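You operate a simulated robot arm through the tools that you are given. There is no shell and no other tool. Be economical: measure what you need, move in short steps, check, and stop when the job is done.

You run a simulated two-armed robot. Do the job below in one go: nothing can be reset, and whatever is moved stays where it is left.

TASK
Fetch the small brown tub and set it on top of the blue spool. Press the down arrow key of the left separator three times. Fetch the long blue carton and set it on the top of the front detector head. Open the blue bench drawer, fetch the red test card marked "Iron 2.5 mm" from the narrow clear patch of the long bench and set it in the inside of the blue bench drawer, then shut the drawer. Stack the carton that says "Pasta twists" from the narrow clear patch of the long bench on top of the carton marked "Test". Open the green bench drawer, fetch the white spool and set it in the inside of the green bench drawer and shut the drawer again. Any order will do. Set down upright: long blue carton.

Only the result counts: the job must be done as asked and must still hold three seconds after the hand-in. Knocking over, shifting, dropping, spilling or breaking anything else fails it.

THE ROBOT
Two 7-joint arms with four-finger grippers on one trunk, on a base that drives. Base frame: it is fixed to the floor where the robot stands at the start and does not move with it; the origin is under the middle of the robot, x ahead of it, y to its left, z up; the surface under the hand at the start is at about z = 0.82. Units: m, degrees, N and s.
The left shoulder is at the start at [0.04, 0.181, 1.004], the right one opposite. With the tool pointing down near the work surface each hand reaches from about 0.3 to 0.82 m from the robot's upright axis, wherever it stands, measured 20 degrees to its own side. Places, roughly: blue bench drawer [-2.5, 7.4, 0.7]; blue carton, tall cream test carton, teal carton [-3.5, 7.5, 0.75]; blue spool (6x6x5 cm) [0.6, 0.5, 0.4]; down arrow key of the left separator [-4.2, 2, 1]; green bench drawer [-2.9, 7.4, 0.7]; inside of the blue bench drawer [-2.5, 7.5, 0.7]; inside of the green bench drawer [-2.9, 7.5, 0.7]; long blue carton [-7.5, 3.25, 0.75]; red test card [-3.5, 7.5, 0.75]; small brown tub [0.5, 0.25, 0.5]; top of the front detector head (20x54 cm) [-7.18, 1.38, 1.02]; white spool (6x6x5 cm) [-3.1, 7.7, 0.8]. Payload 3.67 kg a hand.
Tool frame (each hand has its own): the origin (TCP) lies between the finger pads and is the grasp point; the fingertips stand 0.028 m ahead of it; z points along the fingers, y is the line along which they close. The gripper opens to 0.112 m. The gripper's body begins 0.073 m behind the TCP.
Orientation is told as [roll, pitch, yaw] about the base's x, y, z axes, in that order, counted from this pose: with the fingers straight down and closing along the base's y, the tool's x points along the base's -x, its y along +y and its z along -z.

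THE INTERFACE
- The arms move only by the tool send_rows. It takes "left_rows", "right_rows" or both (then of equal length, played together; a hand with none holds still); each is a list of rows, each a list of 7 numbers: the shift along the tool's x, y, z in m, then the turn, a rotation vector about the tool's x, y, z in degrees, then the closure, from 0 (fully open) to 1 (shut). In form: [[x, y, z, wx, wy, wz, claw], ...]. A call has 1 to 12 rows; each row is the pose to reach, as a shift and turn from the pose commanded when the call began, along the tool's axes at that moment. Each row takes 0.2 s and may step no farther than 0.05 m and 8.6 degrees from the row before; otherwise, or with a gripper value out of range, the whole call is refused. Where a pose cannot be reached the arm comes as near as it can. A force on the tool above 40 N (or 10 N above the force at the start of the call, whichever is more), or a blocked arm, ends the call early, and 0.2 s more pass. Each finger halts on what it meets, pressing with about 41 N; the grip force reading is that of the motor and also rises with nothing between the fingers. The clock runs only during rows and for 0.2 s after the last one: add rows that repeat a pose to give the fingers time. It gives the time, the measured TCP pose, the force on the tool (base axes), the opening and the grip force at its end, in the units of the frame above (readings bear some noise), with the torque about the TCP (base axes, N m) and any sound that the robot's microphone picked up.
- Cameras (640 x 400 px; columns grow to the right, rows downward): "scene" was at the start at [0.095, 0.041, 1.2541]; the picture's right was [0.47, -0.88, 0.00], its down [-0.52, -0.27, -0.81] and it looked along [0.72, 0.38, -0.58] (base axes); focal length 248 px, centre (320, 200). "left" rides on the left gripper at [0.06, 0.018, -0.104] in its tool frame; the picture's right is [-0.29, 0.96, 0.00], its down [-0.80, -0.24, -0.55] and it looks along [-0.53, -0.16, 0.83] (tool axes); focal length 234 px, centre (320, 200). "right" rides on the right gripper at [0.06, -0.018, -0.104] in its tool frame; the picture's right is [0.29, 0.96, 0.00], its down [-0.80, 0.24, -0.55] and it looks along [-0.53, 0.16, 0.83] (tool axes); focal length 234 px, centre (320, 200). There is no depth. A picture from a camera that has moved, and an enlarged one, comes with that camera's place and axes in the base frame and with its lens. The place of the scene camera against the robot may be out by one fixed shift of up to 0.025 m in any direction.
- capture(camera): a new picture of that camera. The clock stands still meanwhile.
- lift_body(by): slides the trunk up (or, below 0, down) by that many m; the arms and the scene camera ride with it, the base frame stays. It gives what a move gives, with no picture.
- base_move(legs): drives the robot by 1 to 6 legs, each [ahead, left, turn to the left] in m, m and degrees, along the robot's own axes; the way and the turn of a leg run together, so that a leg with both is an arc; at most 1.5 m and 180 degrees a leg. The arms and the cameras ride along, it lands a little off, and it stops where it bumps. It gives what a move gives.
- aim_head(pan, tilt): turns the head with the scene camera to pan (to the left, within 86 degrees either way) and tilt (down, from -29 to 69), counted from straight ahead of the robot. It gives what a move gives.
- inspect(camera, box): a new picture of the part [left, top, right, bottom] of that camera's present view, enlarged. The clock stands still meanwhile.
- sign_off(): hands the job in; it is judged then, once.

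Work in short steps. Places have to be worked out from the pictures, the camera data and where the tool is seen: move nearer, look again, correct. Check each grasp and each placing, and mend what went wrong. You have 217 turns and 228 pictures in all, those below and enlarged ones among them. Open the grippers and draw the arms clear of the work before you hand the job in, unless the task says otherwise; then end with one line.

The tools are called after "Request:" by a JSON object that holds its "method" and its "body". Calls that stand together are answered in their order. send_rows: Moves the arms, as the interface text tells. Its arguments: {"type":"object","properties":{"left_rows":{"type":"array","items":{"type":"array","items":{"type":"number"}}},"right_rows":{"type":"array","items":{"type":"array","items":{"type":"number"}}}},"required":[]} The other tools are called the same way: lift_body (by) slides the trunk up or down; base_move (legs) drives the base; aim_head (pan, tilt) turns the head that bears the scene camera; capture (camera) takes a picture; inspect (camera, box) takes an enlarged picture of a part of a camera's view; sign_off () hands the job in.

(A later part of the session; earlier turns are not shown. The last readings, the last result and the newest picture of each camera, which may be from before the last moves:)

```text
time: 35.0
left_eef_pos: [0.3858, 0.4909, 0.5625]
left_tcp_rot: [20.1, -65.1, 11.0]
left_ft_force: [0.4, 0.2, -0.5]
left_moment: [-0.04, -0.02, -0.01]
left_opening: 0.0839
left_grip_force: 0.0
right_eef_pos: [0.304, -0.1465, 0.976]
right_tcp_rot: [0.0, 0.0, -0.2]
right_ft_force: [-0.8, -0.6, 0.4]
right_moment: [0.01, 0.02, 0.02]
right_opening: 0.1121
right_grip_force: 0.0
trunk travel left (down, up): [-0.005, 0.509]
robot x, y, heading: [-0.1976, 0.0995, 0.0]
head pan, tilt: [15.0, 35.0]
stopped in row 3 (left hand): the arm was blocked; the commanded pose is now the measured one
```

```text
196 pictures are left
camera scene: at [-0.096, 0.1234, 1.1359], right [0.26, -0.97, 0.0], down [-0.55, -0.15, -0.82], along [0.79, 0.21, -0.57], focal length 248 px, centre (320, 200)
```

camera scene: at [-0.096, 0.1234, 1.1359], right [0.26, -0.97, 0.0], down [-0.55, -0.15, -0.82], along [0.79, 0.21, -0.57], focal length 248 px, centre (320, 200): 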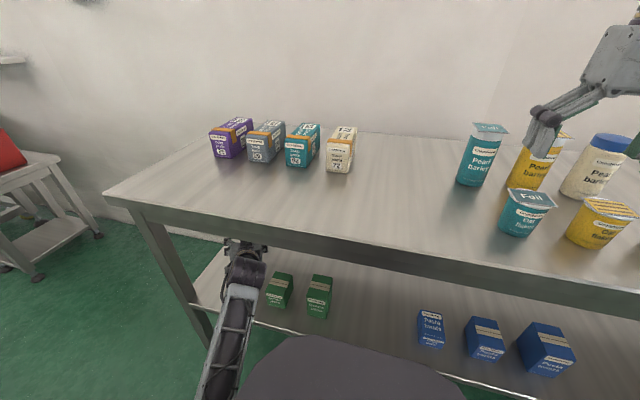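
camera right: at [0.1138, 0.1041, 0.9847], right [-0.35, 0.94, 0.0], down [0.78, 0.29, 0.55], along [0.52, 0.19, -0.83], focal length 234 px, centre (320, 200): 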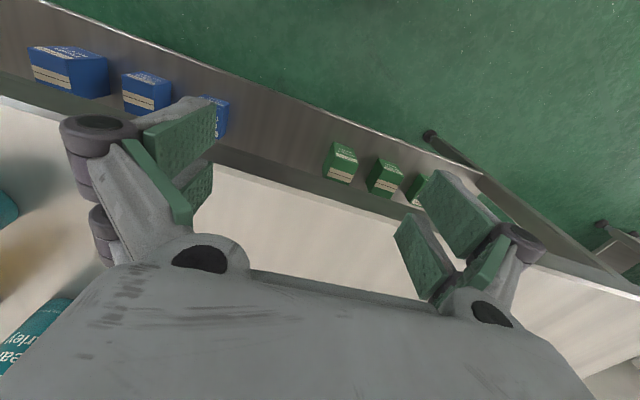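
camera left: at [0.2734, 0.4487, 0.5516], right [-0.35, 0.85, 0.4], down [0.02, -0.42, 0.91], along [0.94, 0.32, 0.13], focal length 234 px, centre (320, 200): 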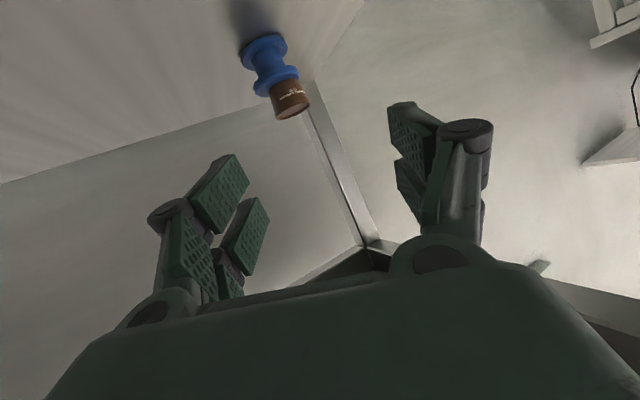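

The arm got blocked, likely by the bench leg or a joint limit. I'll strafe back right, reversing the way in, to free it.

Request:
{"method": "base_move", "body": {"legs": [[-0.03, -0.3, 0]]}}

Request:
{"method": "capture", "body": {"camera": "left"}}

Request:
{"method": "capture", "body": {"camera": "scene"}}

```text
time: 37.1
left_eef_pos: [0.3547, 0.1925, 0.562]
left_tcp_rot: [20.1, -65.1, 11.0]
left_ft_force: [0.5, 0.0, -0.4]
left_moment: [-0.02, 0.01, 0.0]
left_opening: 0.0837
left_grip_force: 0.1
right_eef_pos: [0.2732, -0.4458, 0.977]
right_tcp_rot: [0.0, -0.1, -0.1]
right_ft_force: [0.2, -1.4, -0.9]
right_moment: [0.03, -0.02, -0.01]
right_opening: 0.1123
right_grip_force: 0.0
trunk travel left (down, up): [-0.005, 0.509]
robot x, y, heading: [-0.232, -0.1997, 0.3]
head pan, tilt: [15.0, 35.0]
```

```text
195 pictures are left
camera left: at [0.2412, 0.1506, 0.5518], right [-0.35, 0.85, 0.4], down [0.02, -0.42, 0.91], along [0.94, 0.32, 0.13], focal length 234 px, centre (320, 200)
```

left: 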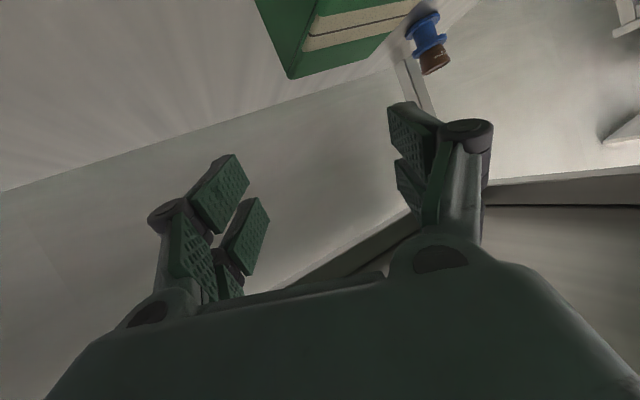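

```text
194 pictures are left
camera scene: at [-0.1275, -0.1759, 1.136], right [0.26, -0.97, 0.0], down [-0.55, -0.15, -0.82], along [0.79, 0.21, -0.57], focal length 248 px, centre (320, 200)
```

scene: 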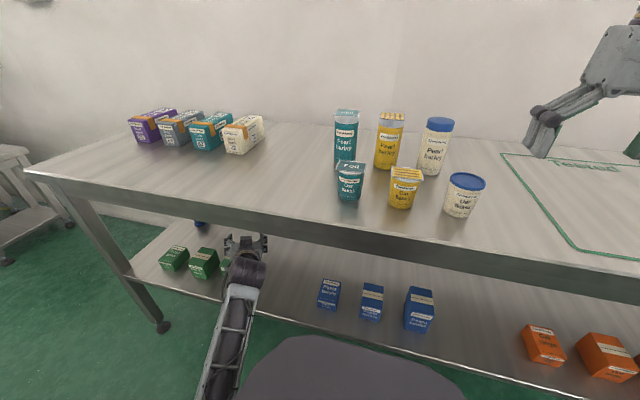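

The arm is free of the leg now. I'll try drawing the hand back and right in small steps.

Request:
{"method": "send_rows", "body": {"left_rows": [[0.0175, -0.003, -0.041, 0, 0, 0, 0.25], [0.035, -0.006, -0.082, 0, 0, 0, 0.25], [0.052, -0.01, -0.123, 0, 0, 0, 0.25], [0.07, -0.013, -0.165, 0, 0, 0, 0.25]]}}

Request:
{"method": "capture", "body": {"camera": "scene"}}

```text
time: 37.8
left_eef_pos: [0.2897, 0.1703, 0.5932]
left_tcp_rot: [46.2, -66.2, -16.4]
left_ft_force: [-0.3, 0.1, 0.0]
left_moment: [-0.01, -0.03, -0.01]
left_opening: 0.0839
left_grip_force: 0.0
right_eef_pos: [0.2732, -0.4451, 0.9773]
right_tcp_rot: [0.0, -0.1, -0.1]
right_ft_force: [-0.3, -0.9, 0.6]
right_moment: [0.01, 0.02, -0.02]
right_opening: 0.1119
right_grip_force: 0.1
trunk travel left (down, up): [-0.005, 0.509]
robot x, y, heading: [-0.2282, -0.1972, 0.3]
head pan, tilt: [15.0, 35.0]
stopped in row 3 (left hand): the arm was blocked; the commanded pose is now the measured one
```

```text
193 pictures are left
camera scene: at [-0.1276, -0.1751, 1.1361], right [0.26, -0.97, 0.0], down [-0.55, -0.15, -0.82], along [0.79, 0.21, -0.57], focal length 248 px, centre (320, 200)
```

scene: 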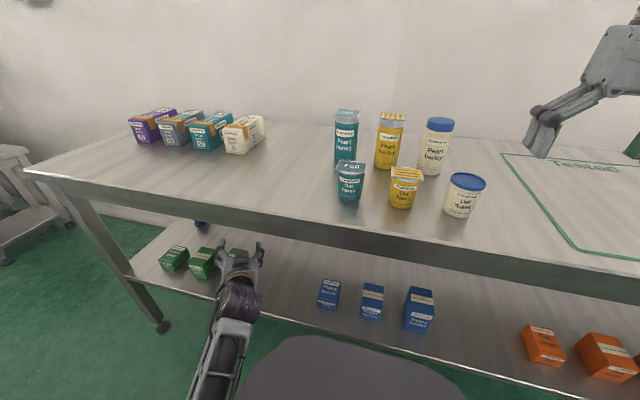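

The wrist drifted because a joint is at its limit. I'll return to the entry pose (orientation and place), then back out on the path that worked coming in.

Request:
{"method": "send_rows", "body": {"left_rows": [[0.018, -0.027, 0.009, 0.9, 2.7, -3.3, 0.25], [0.036, -0.053, 0.018, 1.8, 5.3, -6.6, 0.25], [0.054, -0.08, 0.027, 2.8, 8, -9.9, 0.25], [0.072, -0.106, 0.036, 3.7, 10.6, -13.2, 0.25], [0.0894, -0.133, 0.0447, 4.6, 13.3, -16.5, 0.25]]}}

Request:
{"method": "capture", "body": {"camera": "scene"}}

```text
time: 38.5
left_eef_pos: [0.3128, 0.1694, 0.5367]
left_tcp_rot: [46.0, -63.3, -17.0]
left_ft_force: [-0.1, 0.2, -0.7]
left_moment: [0.0, 0.02, 0.04]
left_opening: 0.084
left_grip_force: 0.0
right_eef_pos: [0.2728, -0.444, 0.9786]
right_tcp_rot: [-0.1, 0.0, -0.1]
right_ft_force: [-0.2, -0.4, 0.1]
right_moment: [0.02, 0.02, 0.0]
right_opening: 0.1118
right_grip_force: 0.0
trunk travel left (down, up): [-0.005, 0.509]
robot x, y, heading: [-0.2295, -0.1969, 0.2]
head pan, tilt: [15.0, 35.0]
stopped in row 3 (left hand): the arm was blocked; the commanded pose is now the measured one
```

```text
192 pictures are left
camera scene: at [-0.1274, -0.1751, 1.1361], right [0.26, -0.97, 0.0], down [-0.55, -0.15, -0.82], along [0.79, 0.21, -0.57], focal length 248 px, centre (320, 200)
```

scene: 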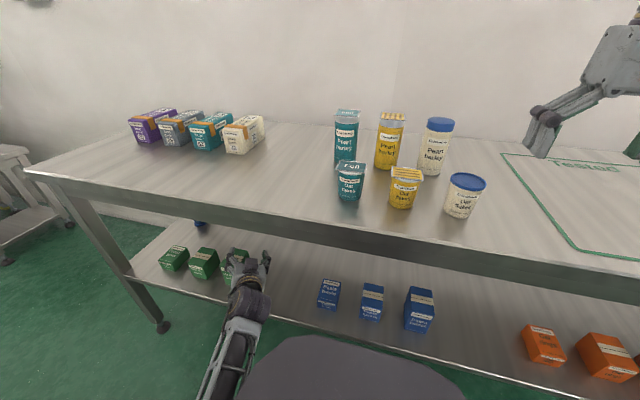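

I need to see what blocks the arm, so I'll look at the left elbow region with the head.

Request:
{"method": "aim_head", "body": {"pan": 55, "tilt": 60}}

Request:
{"method": "capture", "body": {"camera": "scene"}}

Request:
{"method": "capture", "body": {"camera": "left"}}

```text
time: 39.5
left_eef_pos: [0.3134, 0.1686, 0.5365]
left_tcp_rot: [45.9, -63.1, -16.9]
left_ft_force: [0.1, -0.6, 0.2]
left_moment: [0.02, -0.02, 0.02]
left_opening: 0.0838
left_grip_force: 0.0
right_eef_pos: [0.2729, -0.4449, 0.9775]
right_tcp_rot: [0.0, 0.0, -0.1]
right_ft_force: [-0.4, 0.3, -0.4]
right_moment: [0.0, 0.01, 0.01]
right_opening: 0.1121
right_grip_force: 0.0
trunk travel left (down, up): [-0.005, 0.509]
robot x, y, heading: [-0.2284, -0.2015, 0.0]
head pan, tilt: [55.0, 60.0]
```

```text
191 pictures are left
camera scene: at [-0.1742, -0.1433, 1.1017], right [0.82, -0.57, 0.0], down [-0.5, -0.71, -0.5], along [0.29, 0.41, -0.87], focal length 248 px, centre (320, 200)
```

scene: 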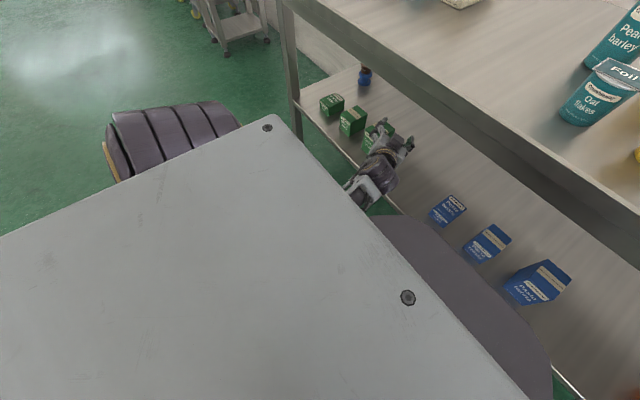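

```text
190 pictures are left
camera left: at [0.1969, 0.1389, 0.5219], right [-0.27, 0.78, 0.57], down [0.0, -0.59, 0.81], along [0.96, 0.22, 0.16], focal length 234 px, centre (320, 200)
```

left: 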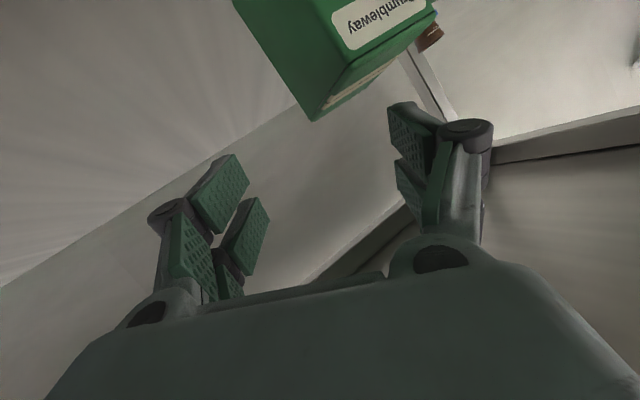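

The hand camera shows the fingers clear above the shelf, and only the arm's folding inward is blocked. Turning the base left will swing the hand out of the shelf, so I'll do that with a small move ahead to keep off the table behind.

Request:
{"method": "base_move", "body": {"legs": [[0.04, -0.02, 30]]}}

Request:
{"method": "aim_head", "body": {"pan": 20, "tilt": 50}}

Request:
{"method": "capture", "body": {"camera": "scene"}}

```text
time: 41.6
left_eef_pos: [0.0966, 0.3857, 0.537]
left_tcp_rot: [45.8, -63.2, 13.6]
left_ft_force: [0.7, 0.0, -0.3]
left_moment: [-0.02, 0.03, 0.01]
left_opening: 0.0842
left_grip_force: 0.0
right_eef_pos: [0.372, -0.1646, 0.9764]
right_tcp_rot: [-0.1, 0.2, 30.3]
right_ft_force: [0.0, 0.0, -0.6]
right_moment: [0.0, -0.03, 0.04]
right_opening: 0.1122
right_grip_force: 0.0
trunk travel left (down, up): [-0.005, 0.509]
robot x, y, heading: [-0.1864, -0.2027, 30.5]
head pan, tilt: [55.0, 60.0]
```

```text
time: 42.6
left_eef_pos: [0.0965, 0.3856, 0.5376]
left_tcp_rot: [46.0, -63.3, 13.6]
left_ft_force: [-0.2, -0.4, 0.7]
left_moment: [-0.03, -0.02, 0.01]
left_opening: 0.0842
left_grip_force: 0.2
right_eef_pos: [0.3729, -0.1647, 0.978]
right_tcp_rot: [0.0, -0.1, 30.3]
right_ft_force: [-0.4, 0.3, -0.9]
right_moment: [0.01, 0.01, 0.0]
right_opening: 0.1118
right_grip_force: 0.1
trunk travel left (down, up): [-0.005, 0.509]
robot x, y, heading: [-0.1866, -0.2029, 30.5]
head pan, tilt: [20.0, 50.0]
```

```text
189 pictures are left
camera scene: at [-0.1224, -0.1367, 1.1143], right [0.77, -0.64, 0.0], down [-0.49, -0.59, -0.64], along [0.41, 0.5, -0.77], focal length 248 px, centre (320, 200)
```

scene: 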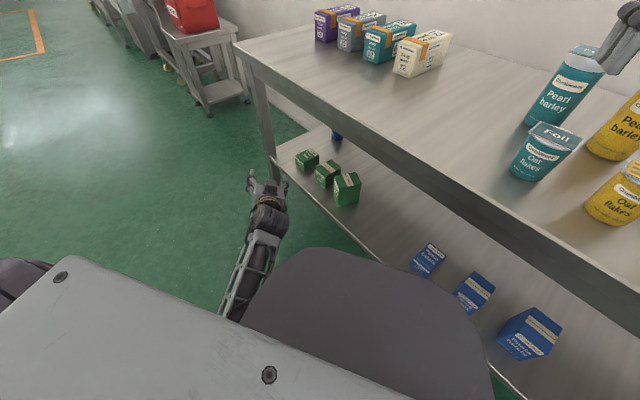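

The hand is out. I'll raise it and move it outward, away from the chassis.

Request:
{"method": "send_rows", "body": {"left_rows": [[-0.035, 0.03, -0.004, 0, 0, 0, 0.25], [-0.071, 0.06, -0.008, 0, 0, 0, 0.25], [-0.106, 0.089, -0.011, 0, 0, 0, 0.25], [-0.142, 0.119, -0.015, 0, 0, 0, 0.25], [-0.177, 0.148, -0.019, 0, 0, 0, 0.25], [-0.213, 0.178, -0.022, 0, 0, 0, 0.25], [-0.248, 0.208, -0.026, 0, 0, 0, 0.25], [-0.284, 0.2375, -0.03, 0, 0, 0, 0.25]]}}

Request:
{"method": "capture", "body": {"camera": "scene"}}

```text
time: 44.4
left_eef_pos: [0.0193, 0.5135, 0.8757]
left_tcp_rot: [45.9, -63.2, 13.6]
left_ft_force: [-1.5, 0.2, -0.5]
left_moment: [0.03, -0.01, -0.01]
left_opening: 0.0839
left_grip_force: 0.1
right_eef_pos: [0.3729, -0.1647, 0.9774]
right_tcp_rot: [-0.1, 0.0, 30.3]
right_ft_force: [-0.3, 0.0, -0.9]
right_moment: [-0.02, -0.04, 0.0]
right_opening: 0.112
right_grip_force: 0.0
trunk travel left (down, up): [-0.005, 0.509]
robot x, y, heading: [-0.1851, -0.2051, 30.5]
head pan, tilt: [20.0, 50.0]
```

```text
188 pictures are left
camera scene: at [-0.1224, -0.1368, 1.1143], right [0.77, -0.64, 0.0], down [-0.49, -0.59, -0.64], along [0.41, 0.5, -0.77], focal length 248 px, centre (320, 200)
```

scene: 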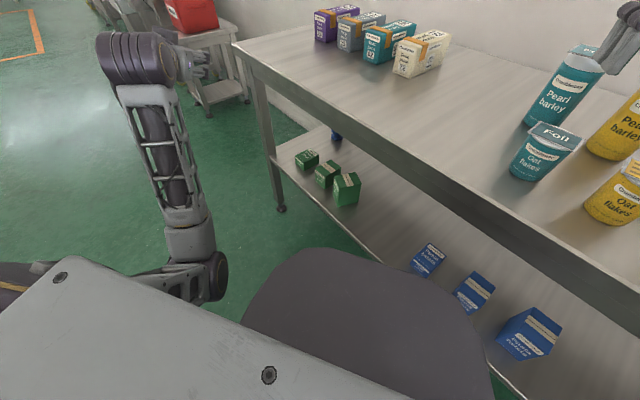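

The arm is free again. I'll raise the trunk and bring the left hand back to pointing down for travel.

Request:
{"method": "lift_body", "body": {"by": 0.125}}

Request:
{"method": "send_rows", "body": {"left_rows": [[0, 0, 0, 3.5, 7.2, 1.2, 0], [0, 0, 0, 7, 14.3, 2.4, 0], [0, 0, 0, 10.5, 21.5, 3.6, 0], [0, 0, 0, 14, 28.7, 4.8, 0], [0, 0, 0, 17.6, 35.8, 5.9, 0], [0, 0, 0, 21.1, 43, 7.1, 0], [0, 0, 0, 24.6, 50.2, 8.3, 0], [0, 0, 0, 28.1, 57.3, 9.5, 0], [0, 0, 0, 31.6, 64.5, 10.7, 0]]}}

Request:
{"method": "aim_head", "body": {"pan": 70, "tilt": 20}}

Request:
{"method": "capture", "body": {"camera": "scene"}}

```text
time: 45.9
left_eef_pos: [0.0194, 0.5126, 1.0003]
left_tcp_rot: [45.9, -63.2, 13.7]
left_ft_force: [-0.3, 1.2, -0.2]
left_moment: [0.02, -0.03, 0.02]
left_opening: 0.0842
left_grip_force: 0.1
right_eef_pos: [0.3724, -0.1641, 1.1019]
right_tcp_rot: [-0.1, 0.0, 30.3]
right_ft_force: [-0.3, 0.2, -0.2]
right_moment: [-0.04, 0.04, -0.01]
right_opening: 0.112
right_grip_force: 0.1
trunk travel left (down, up): [-0.13, 0.384]
robot x, y, heading: [-0.1837, -0.2099, 30.4]
head pan, tilt: [20.0, 50.0]
```

```text
time: 47.9
left_eef_pos: [0.0215, 0.5118, 1.0002]
left_tcp_rot: [-0.1, 0.1, 30.3]
left_ft_force: [0.4, 0.8, 0.7]
left_moment: [0.0, 0.01, -0.01]
left_opening: 0.1118
left_grip_force: 0.0
right_eef_pos: [0.3724, -0.1637, 1.1008]
right_tcp_rot: [0.0, 0.0, 30.3]
right_ft_force: [-1.2, 0.0, 0.0]
right_moment: [-0.03, 0.0, 0.01]
right_opening: 0.1121
right_grip_force: 0.0
trunk travel left (down, up): [-0.13, 0.384]
robot x, y, heading: [-0.1834, -0.2072, 30.4]
head pan, tilt: [20.0, 50.0]
```

```text
time: 49.1
left_eef_pos: [0.021, 0.5121, 1.0012]
left_tcp_rot: [0.0, 0.0, 30.4]
left_ft_force: [-0.7, -0.1, 0.3]
left_moment: [-0.03, -0.01, 0.02]
left_opening: 0.1121
left_grip_force: 0.0
right_eef_pos: [0.3732, -0.1644, 1.1013]
right_tcp_rot: [0.0, 0.2, 30.3]
right_ft_force: [0.5, -0.4, 0.1]
right_moment: [-0.01, 0.0, -0.01]
right_opening: 0.112
right_grip_force: 0.1
trunk travel left (down, up): [-0.13, 0.384]
robot x, y, heading: [-0.1866, -0.2045, 30.4]
head pan, tilt: [70.0, 20.0]
```

```text
187 pictures are left
camera scene: at [-0.1881, -0.1045, 1.2841], right [0.98, 0.18, 0.0], down [0.06, -0.34, -0.94], along [-0.17, 0.92, -0.34], focal length 248 px, centre (320, 200)
```

scene: 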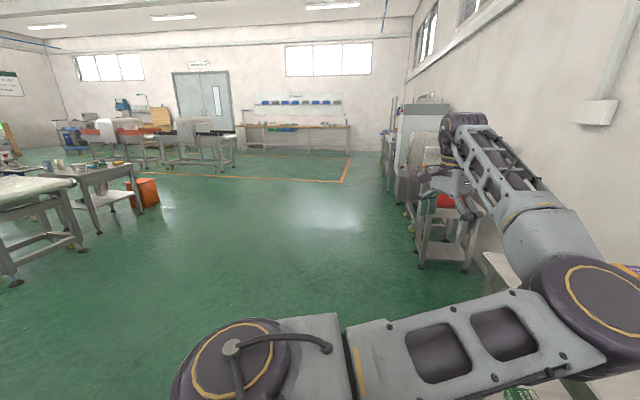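

The room is open towards the far bench. I'll tuck the hands in a bit, then drive out of the aisle.

Request:
{"method": "send_rows", "body": {"left_rows": [[0.03, -0.035, -0.02, 0, 0, 0, 0], [0.06, -0.07, -0.04, 0, 0, 0, 0], [0.09, -0.105, -0.06, 0, 0, 0, 0], [0.12, -0.14, -0.08, 0, 0, 0, 0], [0.15, -0.17, -0.1, 0, 0, 0, 0]], "right_rows": [[0.03, 0, 0, 0, 0, 0, 0], [0.06, 0, 0, 0, 0, 0, 0], [0.09, 0, 0, 0, 0, 0, 0], [0.12, 0, 0, 0, 0, 0, 0], [0.15, 0, 0, 0, 0, 0, 0]]}}

Request:
{"method": "base_move", "body": {"legs": [[0.5, 0.95, 0], [0.25, 0.5, 60], [1.5, 0.2, 0], [1.5, 0.3, 0]]}}

Request:
{"method": "aim_head", "body": {"pan": 25, "tilt": 15}}

Request:
{"method": "capture", "body": {"camera": "scene"}}

```text
refused: row 1 steps farther than a row can; nothing moved
```

```text
refused: leg 3 is longer than a leg can be; nothing moved
```

```text
time: 50.2
left_eef_pos: [0.0204, 0.5135, 1.0004]
left_tcp_rot: [0.0, 0.1, 30.4]
left_ft_force: [-1.2, -0.8, -0.2]
left_moment: [-0.03, 0.0, -0.06]
left_opening: 0.1121
left_grip_force: 0.0
right_eef_pos: [0.3729, -0.1645, 1.1021]
right_tcp_rot: [0.0, 0.1, 30.3]
right_ft_force: [-0.6, 0.2, -0.8]
right_moment: [-0.01, -0.03, -0.01]
right_opening: 0.1118
right_grip_force: 0.0
trunk travel left (down, up): [-0.13, 0.384]
robot x, y, heading: [-0.1857, -0.2049, 30.7]
head pan, tilt: [25.0, 15.0]
```

```text
186 pictures are left
camera scene: at [-0.1184, -0.1191, 1.2923], right [0.82, -0.57, 0.0], down [-0.15, -0.21, -0.97], along [0.55, 0.8, -0.26], focal length 248 px, centre (320, 200)
```

scene: 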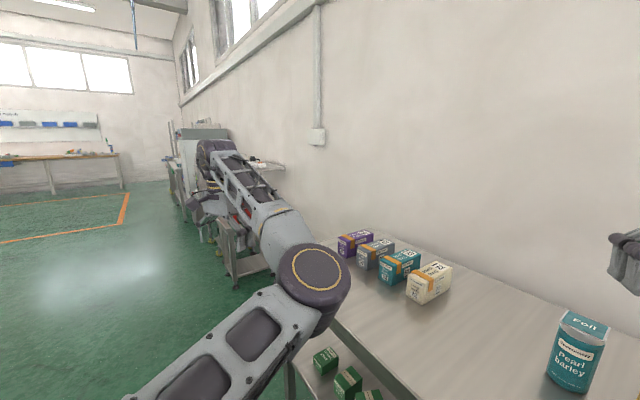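

Both calls exceeded a limit, so I'll resend with smaller steps.

Request:
{"method": "send_rows", "body": {"left_rows": [[0.025, -0.03, -0.015, 0, 0, 0, 0], [0.05, -0.06, -0.03, 0, 0, 0, 0], [0.075, -0.09, -0.045, 0, 0, 0, 0], [0.1, -0.12, -0.06, 0, 0, 0, 0], [0.125, -0.15, -0.075, 0, 0, 0, 0], [0.15, -0.17, -0.09, 0, 0, 0, 0]], "right_rows": [[0.03, 0, 0, 0, 0, 0, 0], [0.06, 0, 0, 0, 0, 0, 0], [0.09, 0, 0, 0, 0, 0, 0], [0.12, 0, 0, 0, 0, 0, 0], [0.15, 0, 0, 0, 0, 0, 0], [0.17, 0, 0, 0, 0, 0, 0]]}}

Request:
{"method": "base_move", "body": {"legs": [[0.45, 0.95, 0], [0.25, 0.5, 60], [1.45, 0.25, 0], [1.4, 0.5, 0]]}}

Request:
{"method": "aim_head", "body": {"pan": 20, "tilt": 15}}

Request:
{"method": "capture", "body": {"camera": "scene"}}

```text
time: 51.6
left_eef_pos: [-0.0796, 0.4276, 1.1124]
left_tcp_rot: [0.0, -0.1, 30.4]
left_ft_force: [-0.8, -0.3, 1.1]
left_moment: [-0.01, -0.04, 0.02]
left_opening: 0.112
left_grip_force: 0.1
left hand out of reach, approached as far as the arm can: row 2, 3, 4, 5, 6
right_eef_pos: [0.2263, -0.251, 1.1039]
right_tcp_rot: [0.1, -0.1, 30.3]
right_ft_force: [-1.2, -0.2, 0.7]
right_moment: [0.02, -0.07, 0.0]
right_opening: 0.1121
right_grip_force: 0.0
trunk travel left (down, up): [-0.13, 0.384]
robot x, y, heading: [-0.1859, -0.2101, 30.5]
head pan, tilt: [25.0, 15.0]
```

```text
time: 74.0
left_eef_pos: [-1.9972, 4.4742, 1.1099]
left_tcp_rot: [0.0, 0.1, 92.9]
left_ft_force: [0.4, 0.1, -0.6]
left_moment: [0.02, 0.0, -0.01]
left_opening: 0.112
left_grip_force: 0.1
right_eef_pos: [-1.2522, 4.4305, 1.1027]
right_tcp_rot: [0.0, 0.0, 92.8]
right_ft_force: [-0.3, 0.4, 0.1]
right_moment: [0.02, 0.01, -0.02]
right_opening: 0.1121
right_grip_force: 0.0
trunk travel left (down, up): [-0.13, 0.384]
robot x, y, heading: [-1.4774, 4.0833, 93.2]
head pan, tilt: [25.0, 15.0]
cut short: leg 2
```

```text
time: 74.7
left_eef_pos: [-1.9958, 4.4725, 1.1109]
left_tcp_rot: [0.0, -0.1, 92.8]
left_ft_force: [0.5, 0.7, -0.1]
left_moment: [0.02, -0.01, 0.0]
left_opening: 0.1117
left_grip_force: 0.0
right_eef_pos: [-1.251, 4.43, 1.1023]
right_tcp_rot: [0.1, 0.0, 92.7]
right_ft_force: [-0.5, -0.3, -0.2]
right_moment: [0.0, 0.03, -0.01]
right_opening: 0.1118
right_grip_force: 0.0
trunk travel left (down, up): [-0.13, 0.384]
robot x, y, heading: [-1.4786, 4.082, 93.2]
head pan, tilt: [20.0, 15.0]
```

```text
185 pictures are left
camera scene: at [-1.5221, 4.1897, 1.2923], right [0.92, 0.39, 0.0], down [0.1, -0.24, -0.97], along [-0.38, 0.89, -0.26], focal length 248 px, centre (320, 200)
```

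scene: 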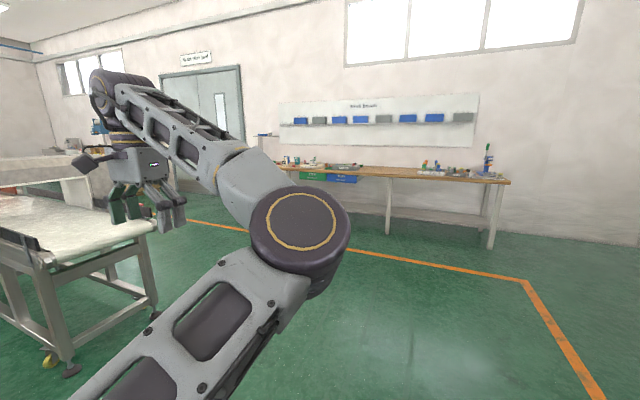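

The long bench with green and blue drawers is ahead left, and a conveyor stands at left near (-2.6, 4.8). I'll drive ahead, then look again.

Request:
{"method": "base_move", "body": {"legs": [[1.4, 0.15, -3], [0.5, 0.4, 0]]}}

Request:
{"method": "aim_head", "body": {"pan": 40, "tilt": 25}}

Request:
{"method": "capture", "body": {"camera": "scene"}}

```text
time: 85.0
left_eef_pos: [-2.5443, 6.3917, 1.1105]
left_tcp_rot: [0.0, 0.1, 90.2]
left_ft_force: [-1.5, 0.3, 0.2]
left_moment: [-0.02, 0.03, -0.01]
left_opening: 0.1121
left_grip_force: 0.0
right_eef_pos: [-1.8027, 6.3133, 1.1017]
right_tcp_rot: [0.0, 0.1, 90.2]
right_ft_force: [-0.6, 0.1, 0.7]
right_moment: [-0.03, -0.01, -0.01]
right_opening: 0.1122
right_grip_force: 0.1
trunk travel left (down, up): [-0.13, 0.384]
robot x, y, heading: [-2.045, 5.9759, 90.5]
head pan, tilt: [20.0, 15.0]
```

```text
time: 85.9
left_eef_pos: [-2.5449, 6.3899, 1.1102]
left_tcp_rot: [0.0, 0.1, 90.2]
left_ft_force: [-0.1, 1.3, 0.9]
left_moment: [-0.01, 0.02, -0.02]
left_opening: 0.1122
left_grip_force: 0.1
right_eef_pos: [-1.8032, 6.3133, 1.1027]
right_tcp_rot: [-0.1, 0.0, 90.1]
right_ft_force: [-0.6, -0.9, 0.5]
right_moment: [0.01, 0.01, 0.02]
right_opening: 0.1121
right_grip_force: 0.0
trunk travel left (down, up): [-0.13, 0.384]
robot x, y, heading: [-2.0476, 5.9762, 90.5]
head pan, tilt: [40.0, 25.0]
```

```text
184 pictures are left
camera scene: at [-2.1109, 6.0673, 1.2761], right [0.76, 0.65, 0.0], down [0.27, -0.32, -0.91], along [-0.59, 0.69, -0.42], focal length 248 px, centre (320, 200)
```

scene: 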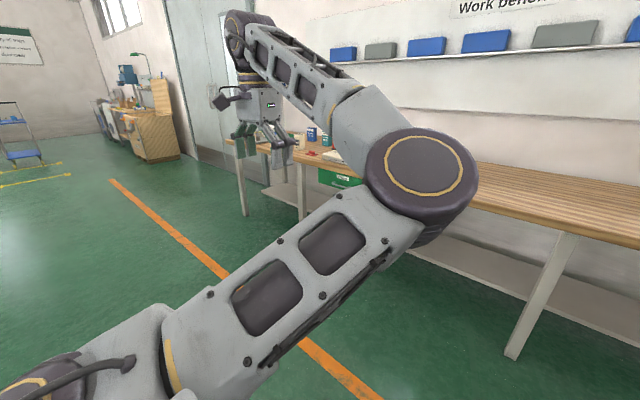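

The left arm blocks the view, so I'll strafe left in front of the drawers and look again.

Request:
{"method": "base_move", "body": {"legs": [[0.15, 0.85, -0.5]]}}

Request:
{"method": "aim_head", "body": {"pan": -5, "tilt": 35}}

Request:
{"method": "capture", "body": {"camera": "scene"}}

Request:
{"method": "capture", "body": {"camera": "left"}}

```text
time: 90.5
left_eef_pos: [-3.38, 6.5454, 1.1104]
left_tcp_rot: [-0.1, 0.0, 89.5]
left_ft_force: [0.3, 0.2, -0.6]
left_moment: [-0.02, -0.01, 0.04]
left_opening: 0.112
left_grip_force: 0.1
right_eef_pos: [-2.6378, 6.4585, 1.1027]
right_tcp_rot: [0.1, 0.0, 89.3]
right_ft_force: [0.4, 0.4, -0.2]
right_moment: [-0.04, -0.03, 0.01]
right_opening: 0.112
right_grip_force: 0.1
trunk travel left (down, up): [-0.13, 0.384]
robot x, y, heading: [-2.8924, 6.1256, 89.5]
head pan, tilt: [40.0, 25.0]
```

```text
time: 91.6
left_eef_pos: [-3.3793, 6.5465, 1.1109]
left_tcp_rot: [0.0, 0.0, 89.4]
left_ft_force: [0.6, 0.4, -0.3]
left_moment: [-0.03, 0.0, -0.02]
left_opening: 0.1121
left_grip_force: 0.0
right_eef_pos: [-2.6391, 6.458, 1.1014]
right_tcp_rot: [0.0, -0.1, 89.2]
right_ft_force: [0.5, -0.3, -0.6]
right_moment: [0.0, 0.0, -0.01]
right_opening: 0.1122
right_grip_force: 0.1
trunk travel left (down, up): [-0.13, 0.384]
robot x, y, heading: [-2.8876, 6.1265, 89.4]
head pan, tilt: [-5.0, 35.0]
```

```text
183 pictures are left
camera scene: at [-2.8839, 6.2336, 1.2603], right [1.0, -0.09, 0.0], down [-0.05, -0.57, -0.82], along [0.08, 0.82, -0.57], focal length 248 px, centre (320, 200)
```

scene: 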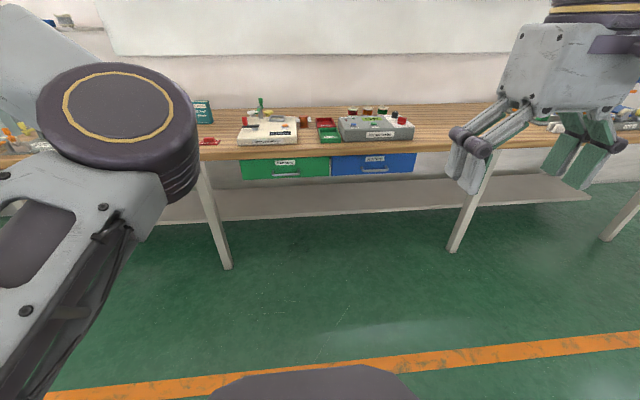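

```text
182 pictures are left
camera left: at [-3.398, 6.4859, 1.2145], right [-0.95, 0.3, 0.0], down [0.25, 0.79, 0.55], along [0.16, 0.53, -0.83], focal length 234 px, centre (320, 200)
```

left: 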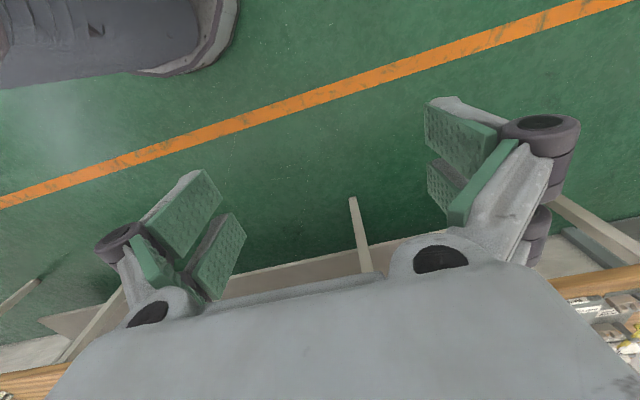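

Both drawers are visible at about (-2.95, 7.34) for green and (-2.51, 7.34) for blue, with the bench top at z≈0.75. I'll zoom in on the drawers and bench.

Request:
{"method": "inspect", "body": {"camera": "scene", "box": [190, 80, 450, 200]}}

Request:
{"method": "aim_head", "body": {"pan": 45, "tilt": 30}}

Request:
{"method": "capture", "body": {"camera": "scene"}}

```text
2.46 times, centred on (320, 140) of scene
camera zoom: at [-2.8839, 6.2336, 1.2603], right [1.0, -0.09, 0.0], down [-0.05, -0.57, -0.82], along [0.08, 0.82, -0.57], focal length 609 px, centre (320, 348)
```

zoom: 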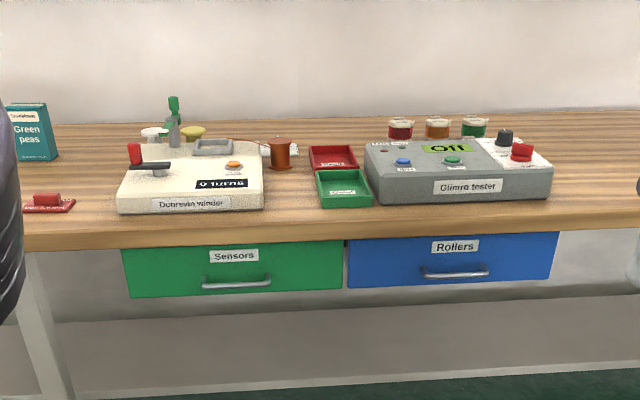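

```text
time: 92.8
left_eef_pos: [-3.3791, 6.5464, 1.111]
left_tcp_rot: [0.1, -0.1, 89.3]
left_ft_force: [-0.5, 0.7, -0.5]
left_moment: [-0.02, 0.01, -0.02]
left_opening: 0.1123
left_grip_force: 0.2
right_eef_pos: [-2.6393, 6.4585, 1.1014]
right_tcp_rot: [-0.1, 0.0, 89.2]
right_ft_force: [0.2, -0.6, -0.5]
right_moment: [0.0, -0.03, 0.0]
right_opening: 0.1121
right_grip_force: 0.0
trunk travel left (down, up): [-0.13, 0.384]
robot x, y, heading: [-2.8907, 6.1237, 89.3]
head pan, tilt: [45.0, 30.0]
```

```text
180 pictures are left
camera scene: at [-2.9556, 6.2104, 1.2681], right [0.71, 0.7, 0.0], down [0.35, -0.36, -0.87], along [-0.61, 0.62, -0.5], focal length 248 px, centre (320, 200)
```

scene: 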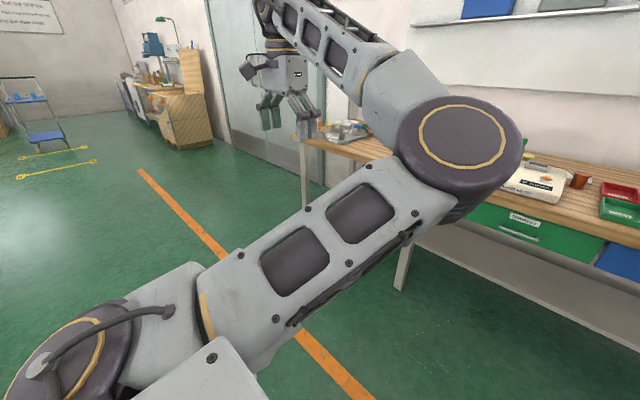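

The white spool seems to be behind the winder. Next I'll move left to view the patch with the cartons and test cards.

Request:
{"method": "base_move", "body": {"legs": [[0, 0.6, 0.6]]}}

Request:
{"method": "aim_head", "body": {"pan": -5, "tilt": 30}}

Request:
{"method": "inspect", "body": {"camera": "scene", "box": [160, 60, 480, 260]}}

Request:
{"method": "capture", "body": {"camera": "left"}}

```text
time: 96.2
left_eef_pos: [-3.9737, 6.5528, 1.1108]
left_tcp_rot: [0.0, 0.1, 89.4]
left_ft_force: [-0.1, -0.3, 0.3]
left_moment: [0.0, -0.01, -0.02]
left_opening: 0.1118
left_grip_force: 0.1
right_eef_pos: [-3.2328, 6.463, 1.1017]
right_tcp_rot: [-0.1, 0.1, 89.2]
right_ft_force: [-0.5, -0.4, 0.4]
right_moment: [0.01, -0.04, 0.02]
right_opening: 0.1119
right_grip_force: 0.1
trunk travel left (down, up): [-0.13, 0.384]
robot x, y, heading: [-3.4842, 6.1314, 89.6]
head pan, tilt: [45.0, 30.0]
```

```text
time: 97.4
left_eef_pos: [-3.9741, 6.5525, 1.11]
left_tcp_rot: [0.0, 0.0, 89.3]
left_ft_force: [-0.8, 0.2, 0.4]
left_moment: [-0.03, 0.03, -0.04]
left_opening: 0.1122
left_grip_force: 0.1
right_eef_pos: [-3.2332, 6.4639, 1.1024]
right_tcp_rot: [0.1, -0.1, 89.2]
right_ft_force: [-0.1, 1.2, 0.4]
right_moment: [-0.01, 0.0, 0.03]
right_opening: 0.1119
right_grip_force: 0.0
trunk travel left (down, up): [-0.13, 0.384]
robot x, y, heading: [-3.4829, 6.1279, 89.5]
head pan, tilt: [-5.0, 30.0]
```

```text
2.00 times, centred on (320, 160) of scene
camera zoom: at [-3.4783, 6.2413, 1.2681], right [1.0, -0.1, 0.0], down [-0.05, -0.5, -0.87], along [0.08, 0.86, -0.5], focal length 495 px, centre (320, 280)
```

zoom: 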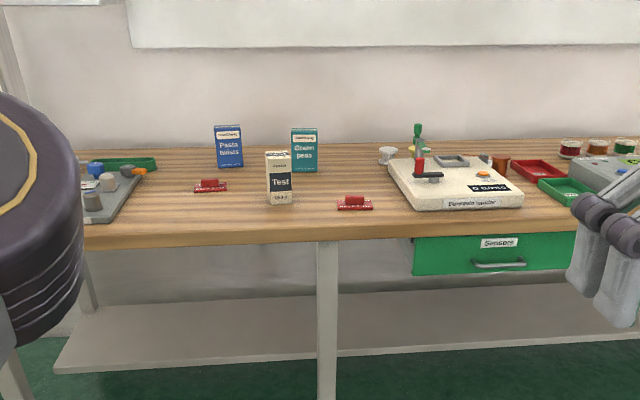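

```text
178 pictures are left
camera left: at [-3.9921, 6.4922, 1.2145], right [-0.95, 0.3, 0.0], down [0.25, 0.79, 0.55], along [0.17, 0.53, -0.83], focal length 234 px, centre (320, 200)
```

left: 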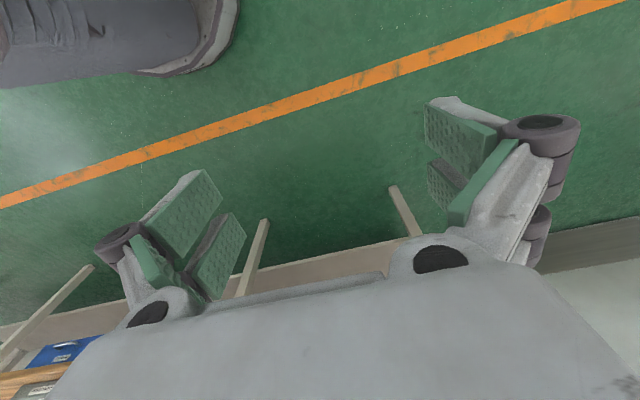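

The patch shows the Pasta twists, Green peas and Test cartons and two red cards. I'll zoom in to read which card says Iron 2.5 mm.

Request:
{"method": "inspect", "body": {"camera": "scene", "box": [240, 130, 300, 170]}}

Request:
{"method": "inspect", "body": {"camera": "scene", "box": [310, 140, 370, 180]}}

Request:
{"method": "inspect", "body": {"camera": "scene", "box": [330, 110, 430, 170]}}

```text
10.00 times, centred on (270, 150) of scene
camera zoom: at [-3.4783, 6.2413, 1.2681], right [1.0, -0.1, 0.0], down [-0.05, -0.5, -0.87], along [0.08, 0.86, -0.5], focal length 2475 px, centre (820, 700)
```

zoom: 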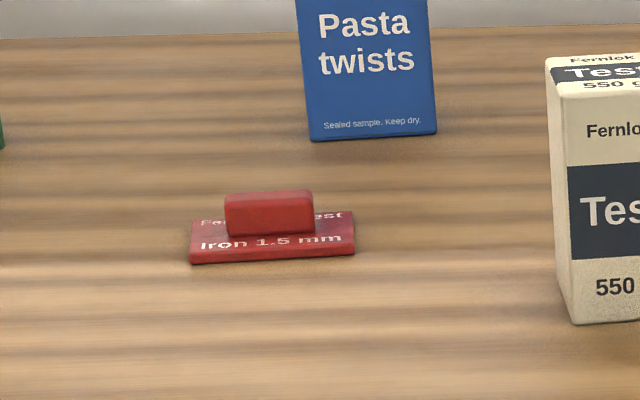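

```text
10.00 times, centred on (340, 160) of scene
camera zoom: at [-3.4783, 6.2413, 1.2681], right [1.0, -0.1, 0.0], down [-0.05, -0.5, -0.87], along [0.08, 0.86, -0.5], focal length 2475 px, centre (120, 600)
```

zoom: 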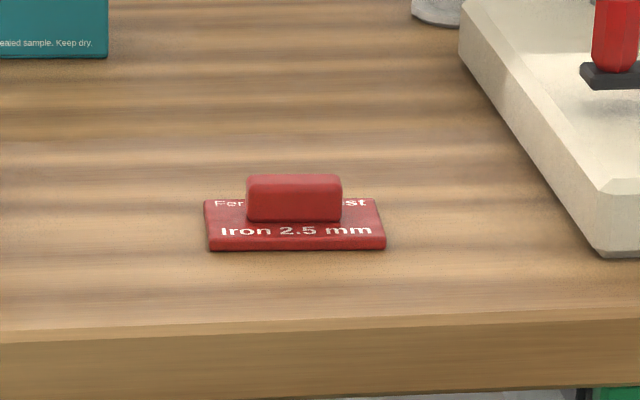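

```text
6.40 times, centred on (380, 140) of scene
camera zoom: at [-3.4783, 6.2413, 1.2681], right [1.0, -0.1, 0.0], down [-0.05, -0.5, -0.87], along [0.08, 0.86, -0.5], focal length 1584 px, centre (-64, 584)
```

zoom: 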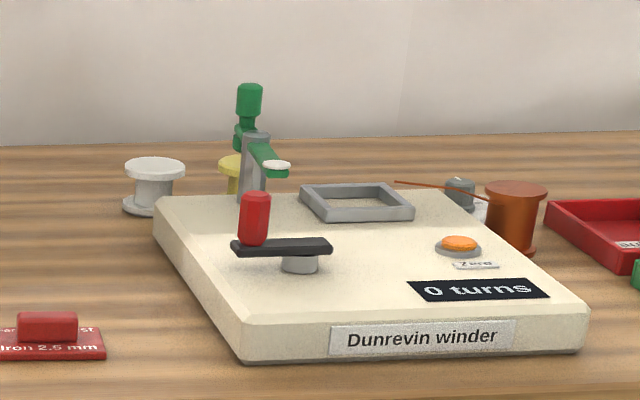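

The right-hand card is Iron 2.5 mm, and the white spool stands behind the winder near (-3.08, 7.95). I'll start with the Pasta twists carton: drive up to the bench and look.

Request:
{"method": "base_move", "body": {"legs": [[0.88, 0, 0.4]]}}

Request:
{"method": "aim_head", "body": {"pan": 0, "tilt": 35}}

Request:
{"method": "capture", "body": {"camera": "scene"}}

Request:
{"method": "capture", "body": {"camera": "left"}}

```text
time: 102.2
left_eef_pos: [-3.9961, 7.4115, 1.1104]
left_tcp_rot: [0.0, 0.0, 91.4]
left_ft_force: [-0.4, -0.9, -0.2]
left_moment: [0.01, 0.0, 0.03]
left_opening: 0.112
left_grip_force: 0.0
right_eef_pos: [-3.252, 7.3497, 1.1025]
right_tcp_rot: [0.1, 0.0, 91.2]
right_ft_force: [0.5, 0.2, 0.2]
right_moment: [0.01, -0.03, 0.01]
right_opening: 0.1121
right_grip_force: 0.1
trunk travel left (down, up): [-0.13, 0.384]
robot x, y, heading: [-3.4874, 7.0109, 91.6]
head pan, tilt: [-5.0, 30.0]
```

```text
time: 102.8
left_eef_pos: [-3.9974, 7.4111, 1.1106]
left_tcp_rot: [0.0, 0.0, 91.4]
left_ft_force: [0.7, -0.7, -0.4]
left_moment: [-0.02, -0.01, 0.0]
left_opening: 0.1121
left_grip_force: 0.0
right_eef_pos: [-3.2522, 7.3485, 1.102]
right_tcp_rot: [0.0, 0.0, 91.2]
right_ft_force: [0.5, -0.7, -0.1]
right_moment: [-0.01, 0.01, -0.03]
right_opening: 0.1121
right_grip_force: 0.1
trunk travel left (down, up): [-0.13, 0.384]
robot x, y, heading: [-3.4958, 7.0095, 91.5]
head pan, tilt: [0.0, 35.0]
```

```text
174 pictures are left
camera scene: at [-3.4976, 7.1162, 1.2603], right [1.0, 0.03, 0.0], down [0.02, -0.57, -0.82], along [-0.02, 0.82, -0.57], focal length 248 px, centre (320, 200)
```

scene: 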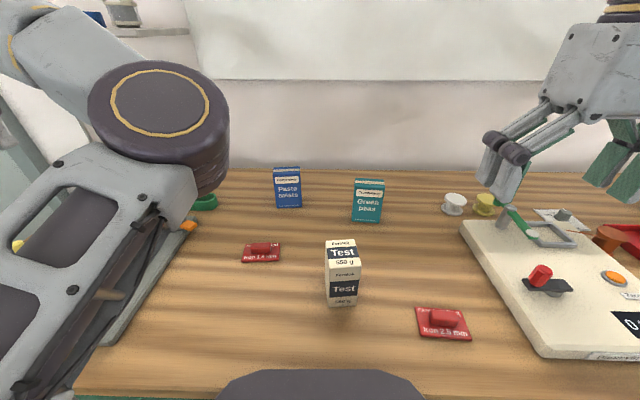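

```text
173 pictures are left
camera left: at [-4.0126, 7.3501, 1.2145], right [-0.96, 0.26, 0.0], down [0.22, 0.8, 0.55], along [0.15, 0.53, -0.83], focal length 234 px, centre (320, 200)
```

left: 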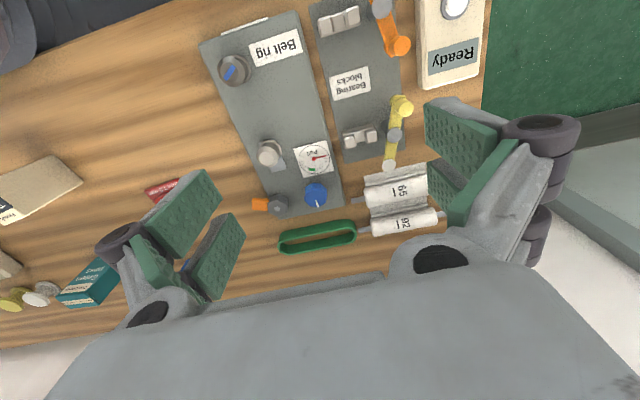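

Combining both views puts the bench top at z≈0.82, so the objects are nearer than I first thought: Pasta front at (-3.605, 7.71), Test front at (-3.46, 7.39). I'll move the left hand over toward Pasta for a close look.

Request:
{"method": "send_rows", "body": {"left_rows": [[-0.014, -0.044, 0, 0, 0, 0, 0], [-0.029, -0.089, 0, 0, 0, 0, 0], [-0.043, -0.133, 0, 0, 0, 0, 0], [-0.058, -0.178, 0, 0, 0, 0, 0], [-0.072, -0.222, 0, 0, 0, 0, 0], [-0.087, -0.267, 0, 0, 0, 0, 0], [-0.1, -0.311, 0, 0, 0, 0, 0], [-0.115, -0.356, 0, 0, 0, 0, 0], [-0.13, -0.4, 0, 0, 0, 0, 0]]}}

Request:
{"method": "capture", "body": {"camera": "left"}}

Request:
{"method": "capture", "body": {"camera": "scene"}}

```text
time: 104.8
left_eef_pos: [-3.9523, 7.5212, 1.143]
left_tcp_rot: [-0.1, 0.3, 91.9]
left_ft_force: [0.4, 0.2, -1.0]
left_moment: [-0.02, 0.02, -0.01]
left_opening: 0.112
left_grip_force: 0.0
left hand out of reach, approached as far as the arm can: row 1, 2, 3, 4, 5, 6, 7, 8, 9
right_eef_pos: [-3.253, 7.3482, 1.1022]
right_tcp_rot: [0.0, 0.0, 91.4]
right_ft_force: [-0.6, -0.6, -0.5]
right_moment: [0.01, 0.05, 0.01]
right_opening: 0.1119
right_grip_force: 0.0
trunk travel left (down, up): [-0.13, 0.384]
robot x, y, heading: [-3.4919, 7.0104, 91.5]
head pan, tilt: [0.0, 35.0]
```

```text
172 pictures are left
camera left: at [-3.9671, 7.4607, 1.2482], right [-0.97, 0.26, 0.0], down [0.21, 0.81, 0.55], along [0.14, 0.53, -0.83], focal length 234 px, centre (320, 200)
```

left: 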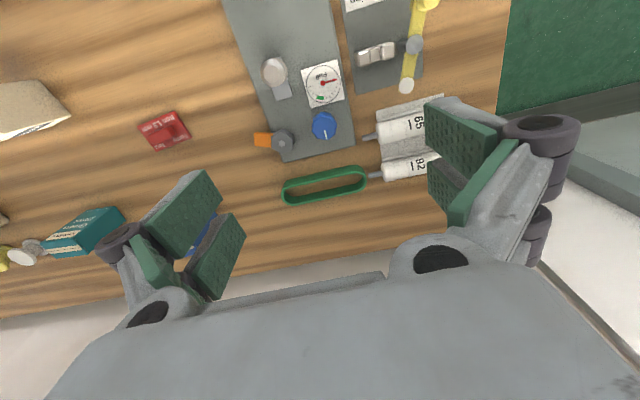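

```text
171 pictures are left
camera scene: at [-3.4976, 7.1162, 1.2603], right [1.0, 0.03, 0.0], down [0.02, -0.57, -0.82], along [-0.02, 0.82, -0.57], focal length 248 px, centre (320, 200)
```

scene: 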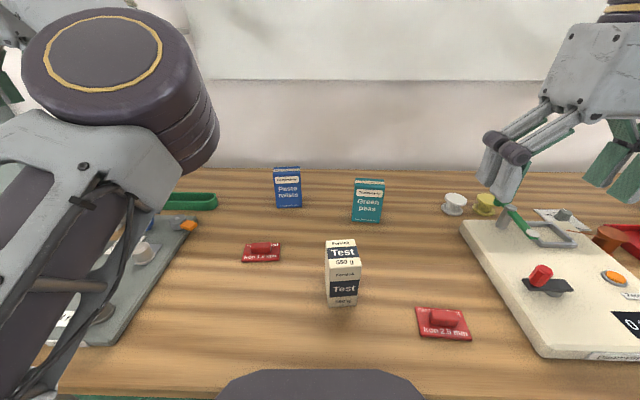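

The left arm is at a joint limit with its elbow turned in, while the right arm is in a good posture. I'll use the right arm here and strafe left so Pasta lies ahead of it.

Request:
{"method": "base_move", "body": {"legs": [[0, 0.27, -1.5]]}}

Request:
{"method": "send_rows", "body": {"right_rows": [[-0.045, 0, 0, 0, 0, 0, 0], [-0.09, 0, 0, 0, 0, 0, 0], [-0.135, 0, 0, 0, 0, 0, 0], [-0.18, 0, 0, 0, 0, 0, 0], [-0.2, 0, 0, 0, 0, 0, 0]]}}

Request:
{"method": "capture", "body": {"camera": "right"}}

Request:
{"method": "capture", "body": {"camera": "scene"}}

```text
time: 106.8
left_eef_pos: [-4.2105, 7.5247, 1.1436]
left_tcp_rot: [-0.5, 0.0, 90.8]
left_ft_force: [-1.0, -0.2, -0.4]
left_moment: [-0.01, -0.07, 0.01]
left_opening: 0.1121
left_grip_force: 0.1
right_eef_pos: [-3.5155, 7.3405, 1.1025]
right_tcp_rot: [0.0, 0.1, 90.3]
right_ft_force: [0.3, 0.5, 0.8]
right_moment: [0.02, -0.03, 0.02]
right_opening: 0.1123
right_grip_force: 0.0
trunk travel left (down, up): [-0.13, 0.384]
robot x, y, heading: [-3.7585, 7.0005, 90.4]
head pan, tilt: [0.0, 35.0]
```

```text
time: 108.0
left_eef_pos: [-4.2105, 7.523, 1.1447]
left_tcp_rot: [-0.4, -0.1, 90.9]
left_ft_force: [-0.8, -0.3, -0.3]
left_moment: [-0.02, 0.01, -0.02]
left_opening: 0.112
left_grip_force: 0.1
right_eef_pos: [-3.5162, 7.5399, 1.1]
right_tcp_rot: [0.0, 0.1, 90.3]
right_ft_force: [-0.4, 0.3, 0.2]
right_moment: [0.0, -0.01, 0.03]
right_opening: 0.1119
right_grip_force: 0.2
trunk travel left (down, up): [-0.13, 0.384]
robot x, y, heading: [-3.7623, 7.0036, 90.1]
head pan, tilt: [0.0, 35.0]
```

```text
170 pictures are left
camera right: at [-3.4978, 7.4792, 1.2035], right [-0.96, -0.29, 0.0], down [-0.24, 0.8, 0.55], along [-0.16, 0.53, -0.83], focal length 234 px, centre (320, 200)
```

right: 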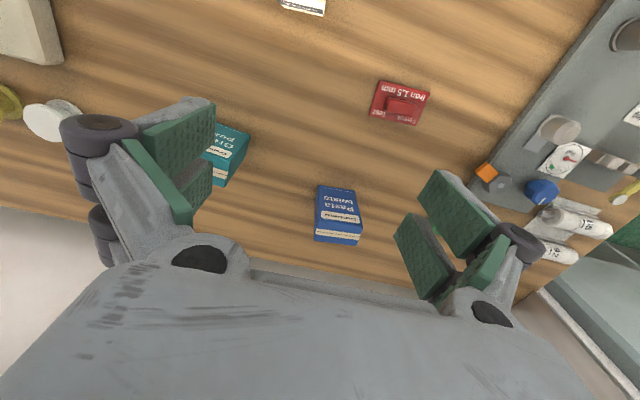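

```text
169 pictures are left
camera scene: at [-3.7632, 7.1113, 1.2603], right [1.0, 0.01, 0.0], down [0.01, -0.57, -0.82], along [-0.01, 0.82, -0.57], focal length 248 px, centre (320, 200)
```

scene: 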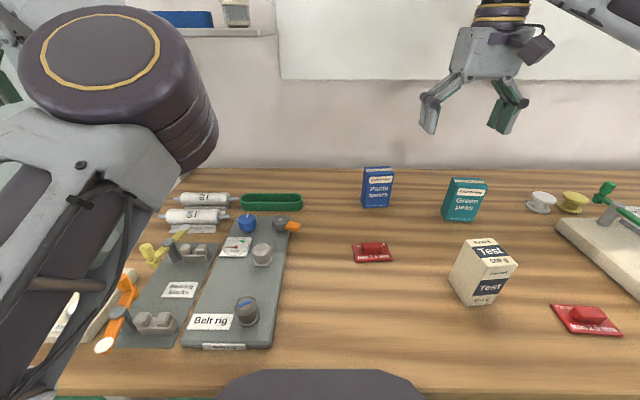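

The right camera shows Pasta about 7 cm wide and 3 cm deep, centred near (-3.596, 7.70), top at z≈0.95. I'll move the right hand above it, with a slight yaw to match.

Request:
{"method": "send_rows", "body": {"right_rows": [[-0.04, 0.02, 0, 0, 0, -1.5, 0], [-0.08, 0.04, 0, 0, 0, -3, 0], [-0.12, 0.06, 0, 0, 0, -4.5, 0], [-0.155, 0.08, 0, 0, 0, -6, 0], [-0.16, 0.08, 0.04, 0, 0, -6, 0], [-0.16, 0.08, 0.065, 0, 0, -6, 0]]}}

Request:
{"method": "capture", "body": {"camera": "right"}}

Request:
{"method": "capture", "body": {"camera": "scene"}}

```text
time: 109.4
left_eef_pos: [-4.2099, 7.5242, 1.1451]
left_tcp_rot: [-0.4, 0.0, 90.8]
left_ft_force: [-0.1, 0.5, 0.4]
left_moment: [0.0, 0.0, -0.04]
left_opening: 0.1119
left_grip_force: 0.1
right_eef_pos: [-3.5967, 7.7009, 1.0364]
right_tcp_rot: [0.0, 0.1, 96.2]
right_ft_force: [0.1, 0.0, -0.1]
right_moment: [0.0, 0.01, -0.01]
right_opening: 0.1118
right_grip_force: 0.2
trunk travel left (down, up): [-0.13, 0.384]
robot x, y, heading: [-3.7623, 7.0044, 90.8]
head pan, tilt: [0.0, 35.0]
```

```text
168 pictures are left
camera right: at [-3.572, 7.6428, 1.1406], right [-0.92, -0.39, 0.0], down [-0.33, 0.77, 0.55], along [-0.22, 0.51, -0.83], focal length 234 px, centre (320, 200)
```

right: 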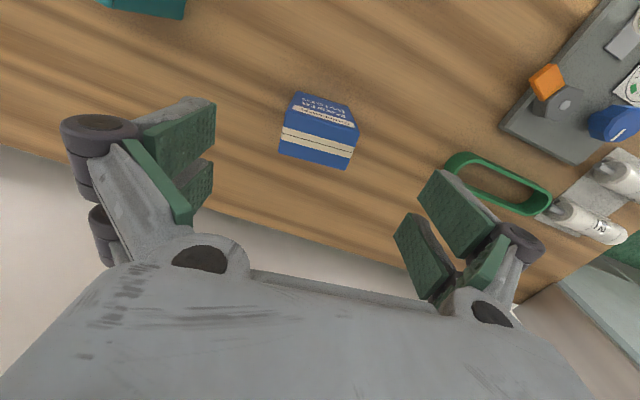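

```text
167 pictures are left
camera scene: at [-3.7639, 7.1117, 1.2602], right [1.0, 0.01, 0.0], down [0.01, -0.57, -0.82], along [-0.01, 0.82, -0.57], focal length 248 px, centre (320, 200)
```

scene: 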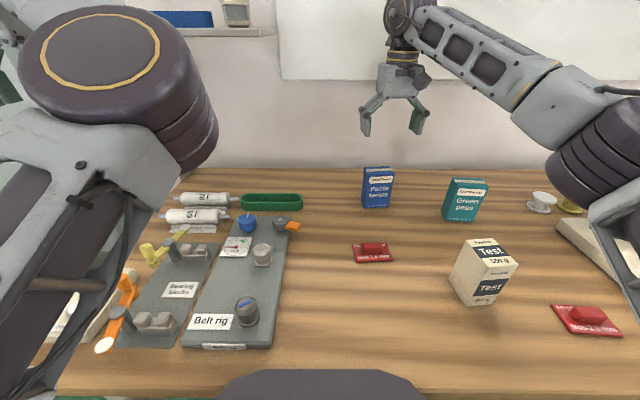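

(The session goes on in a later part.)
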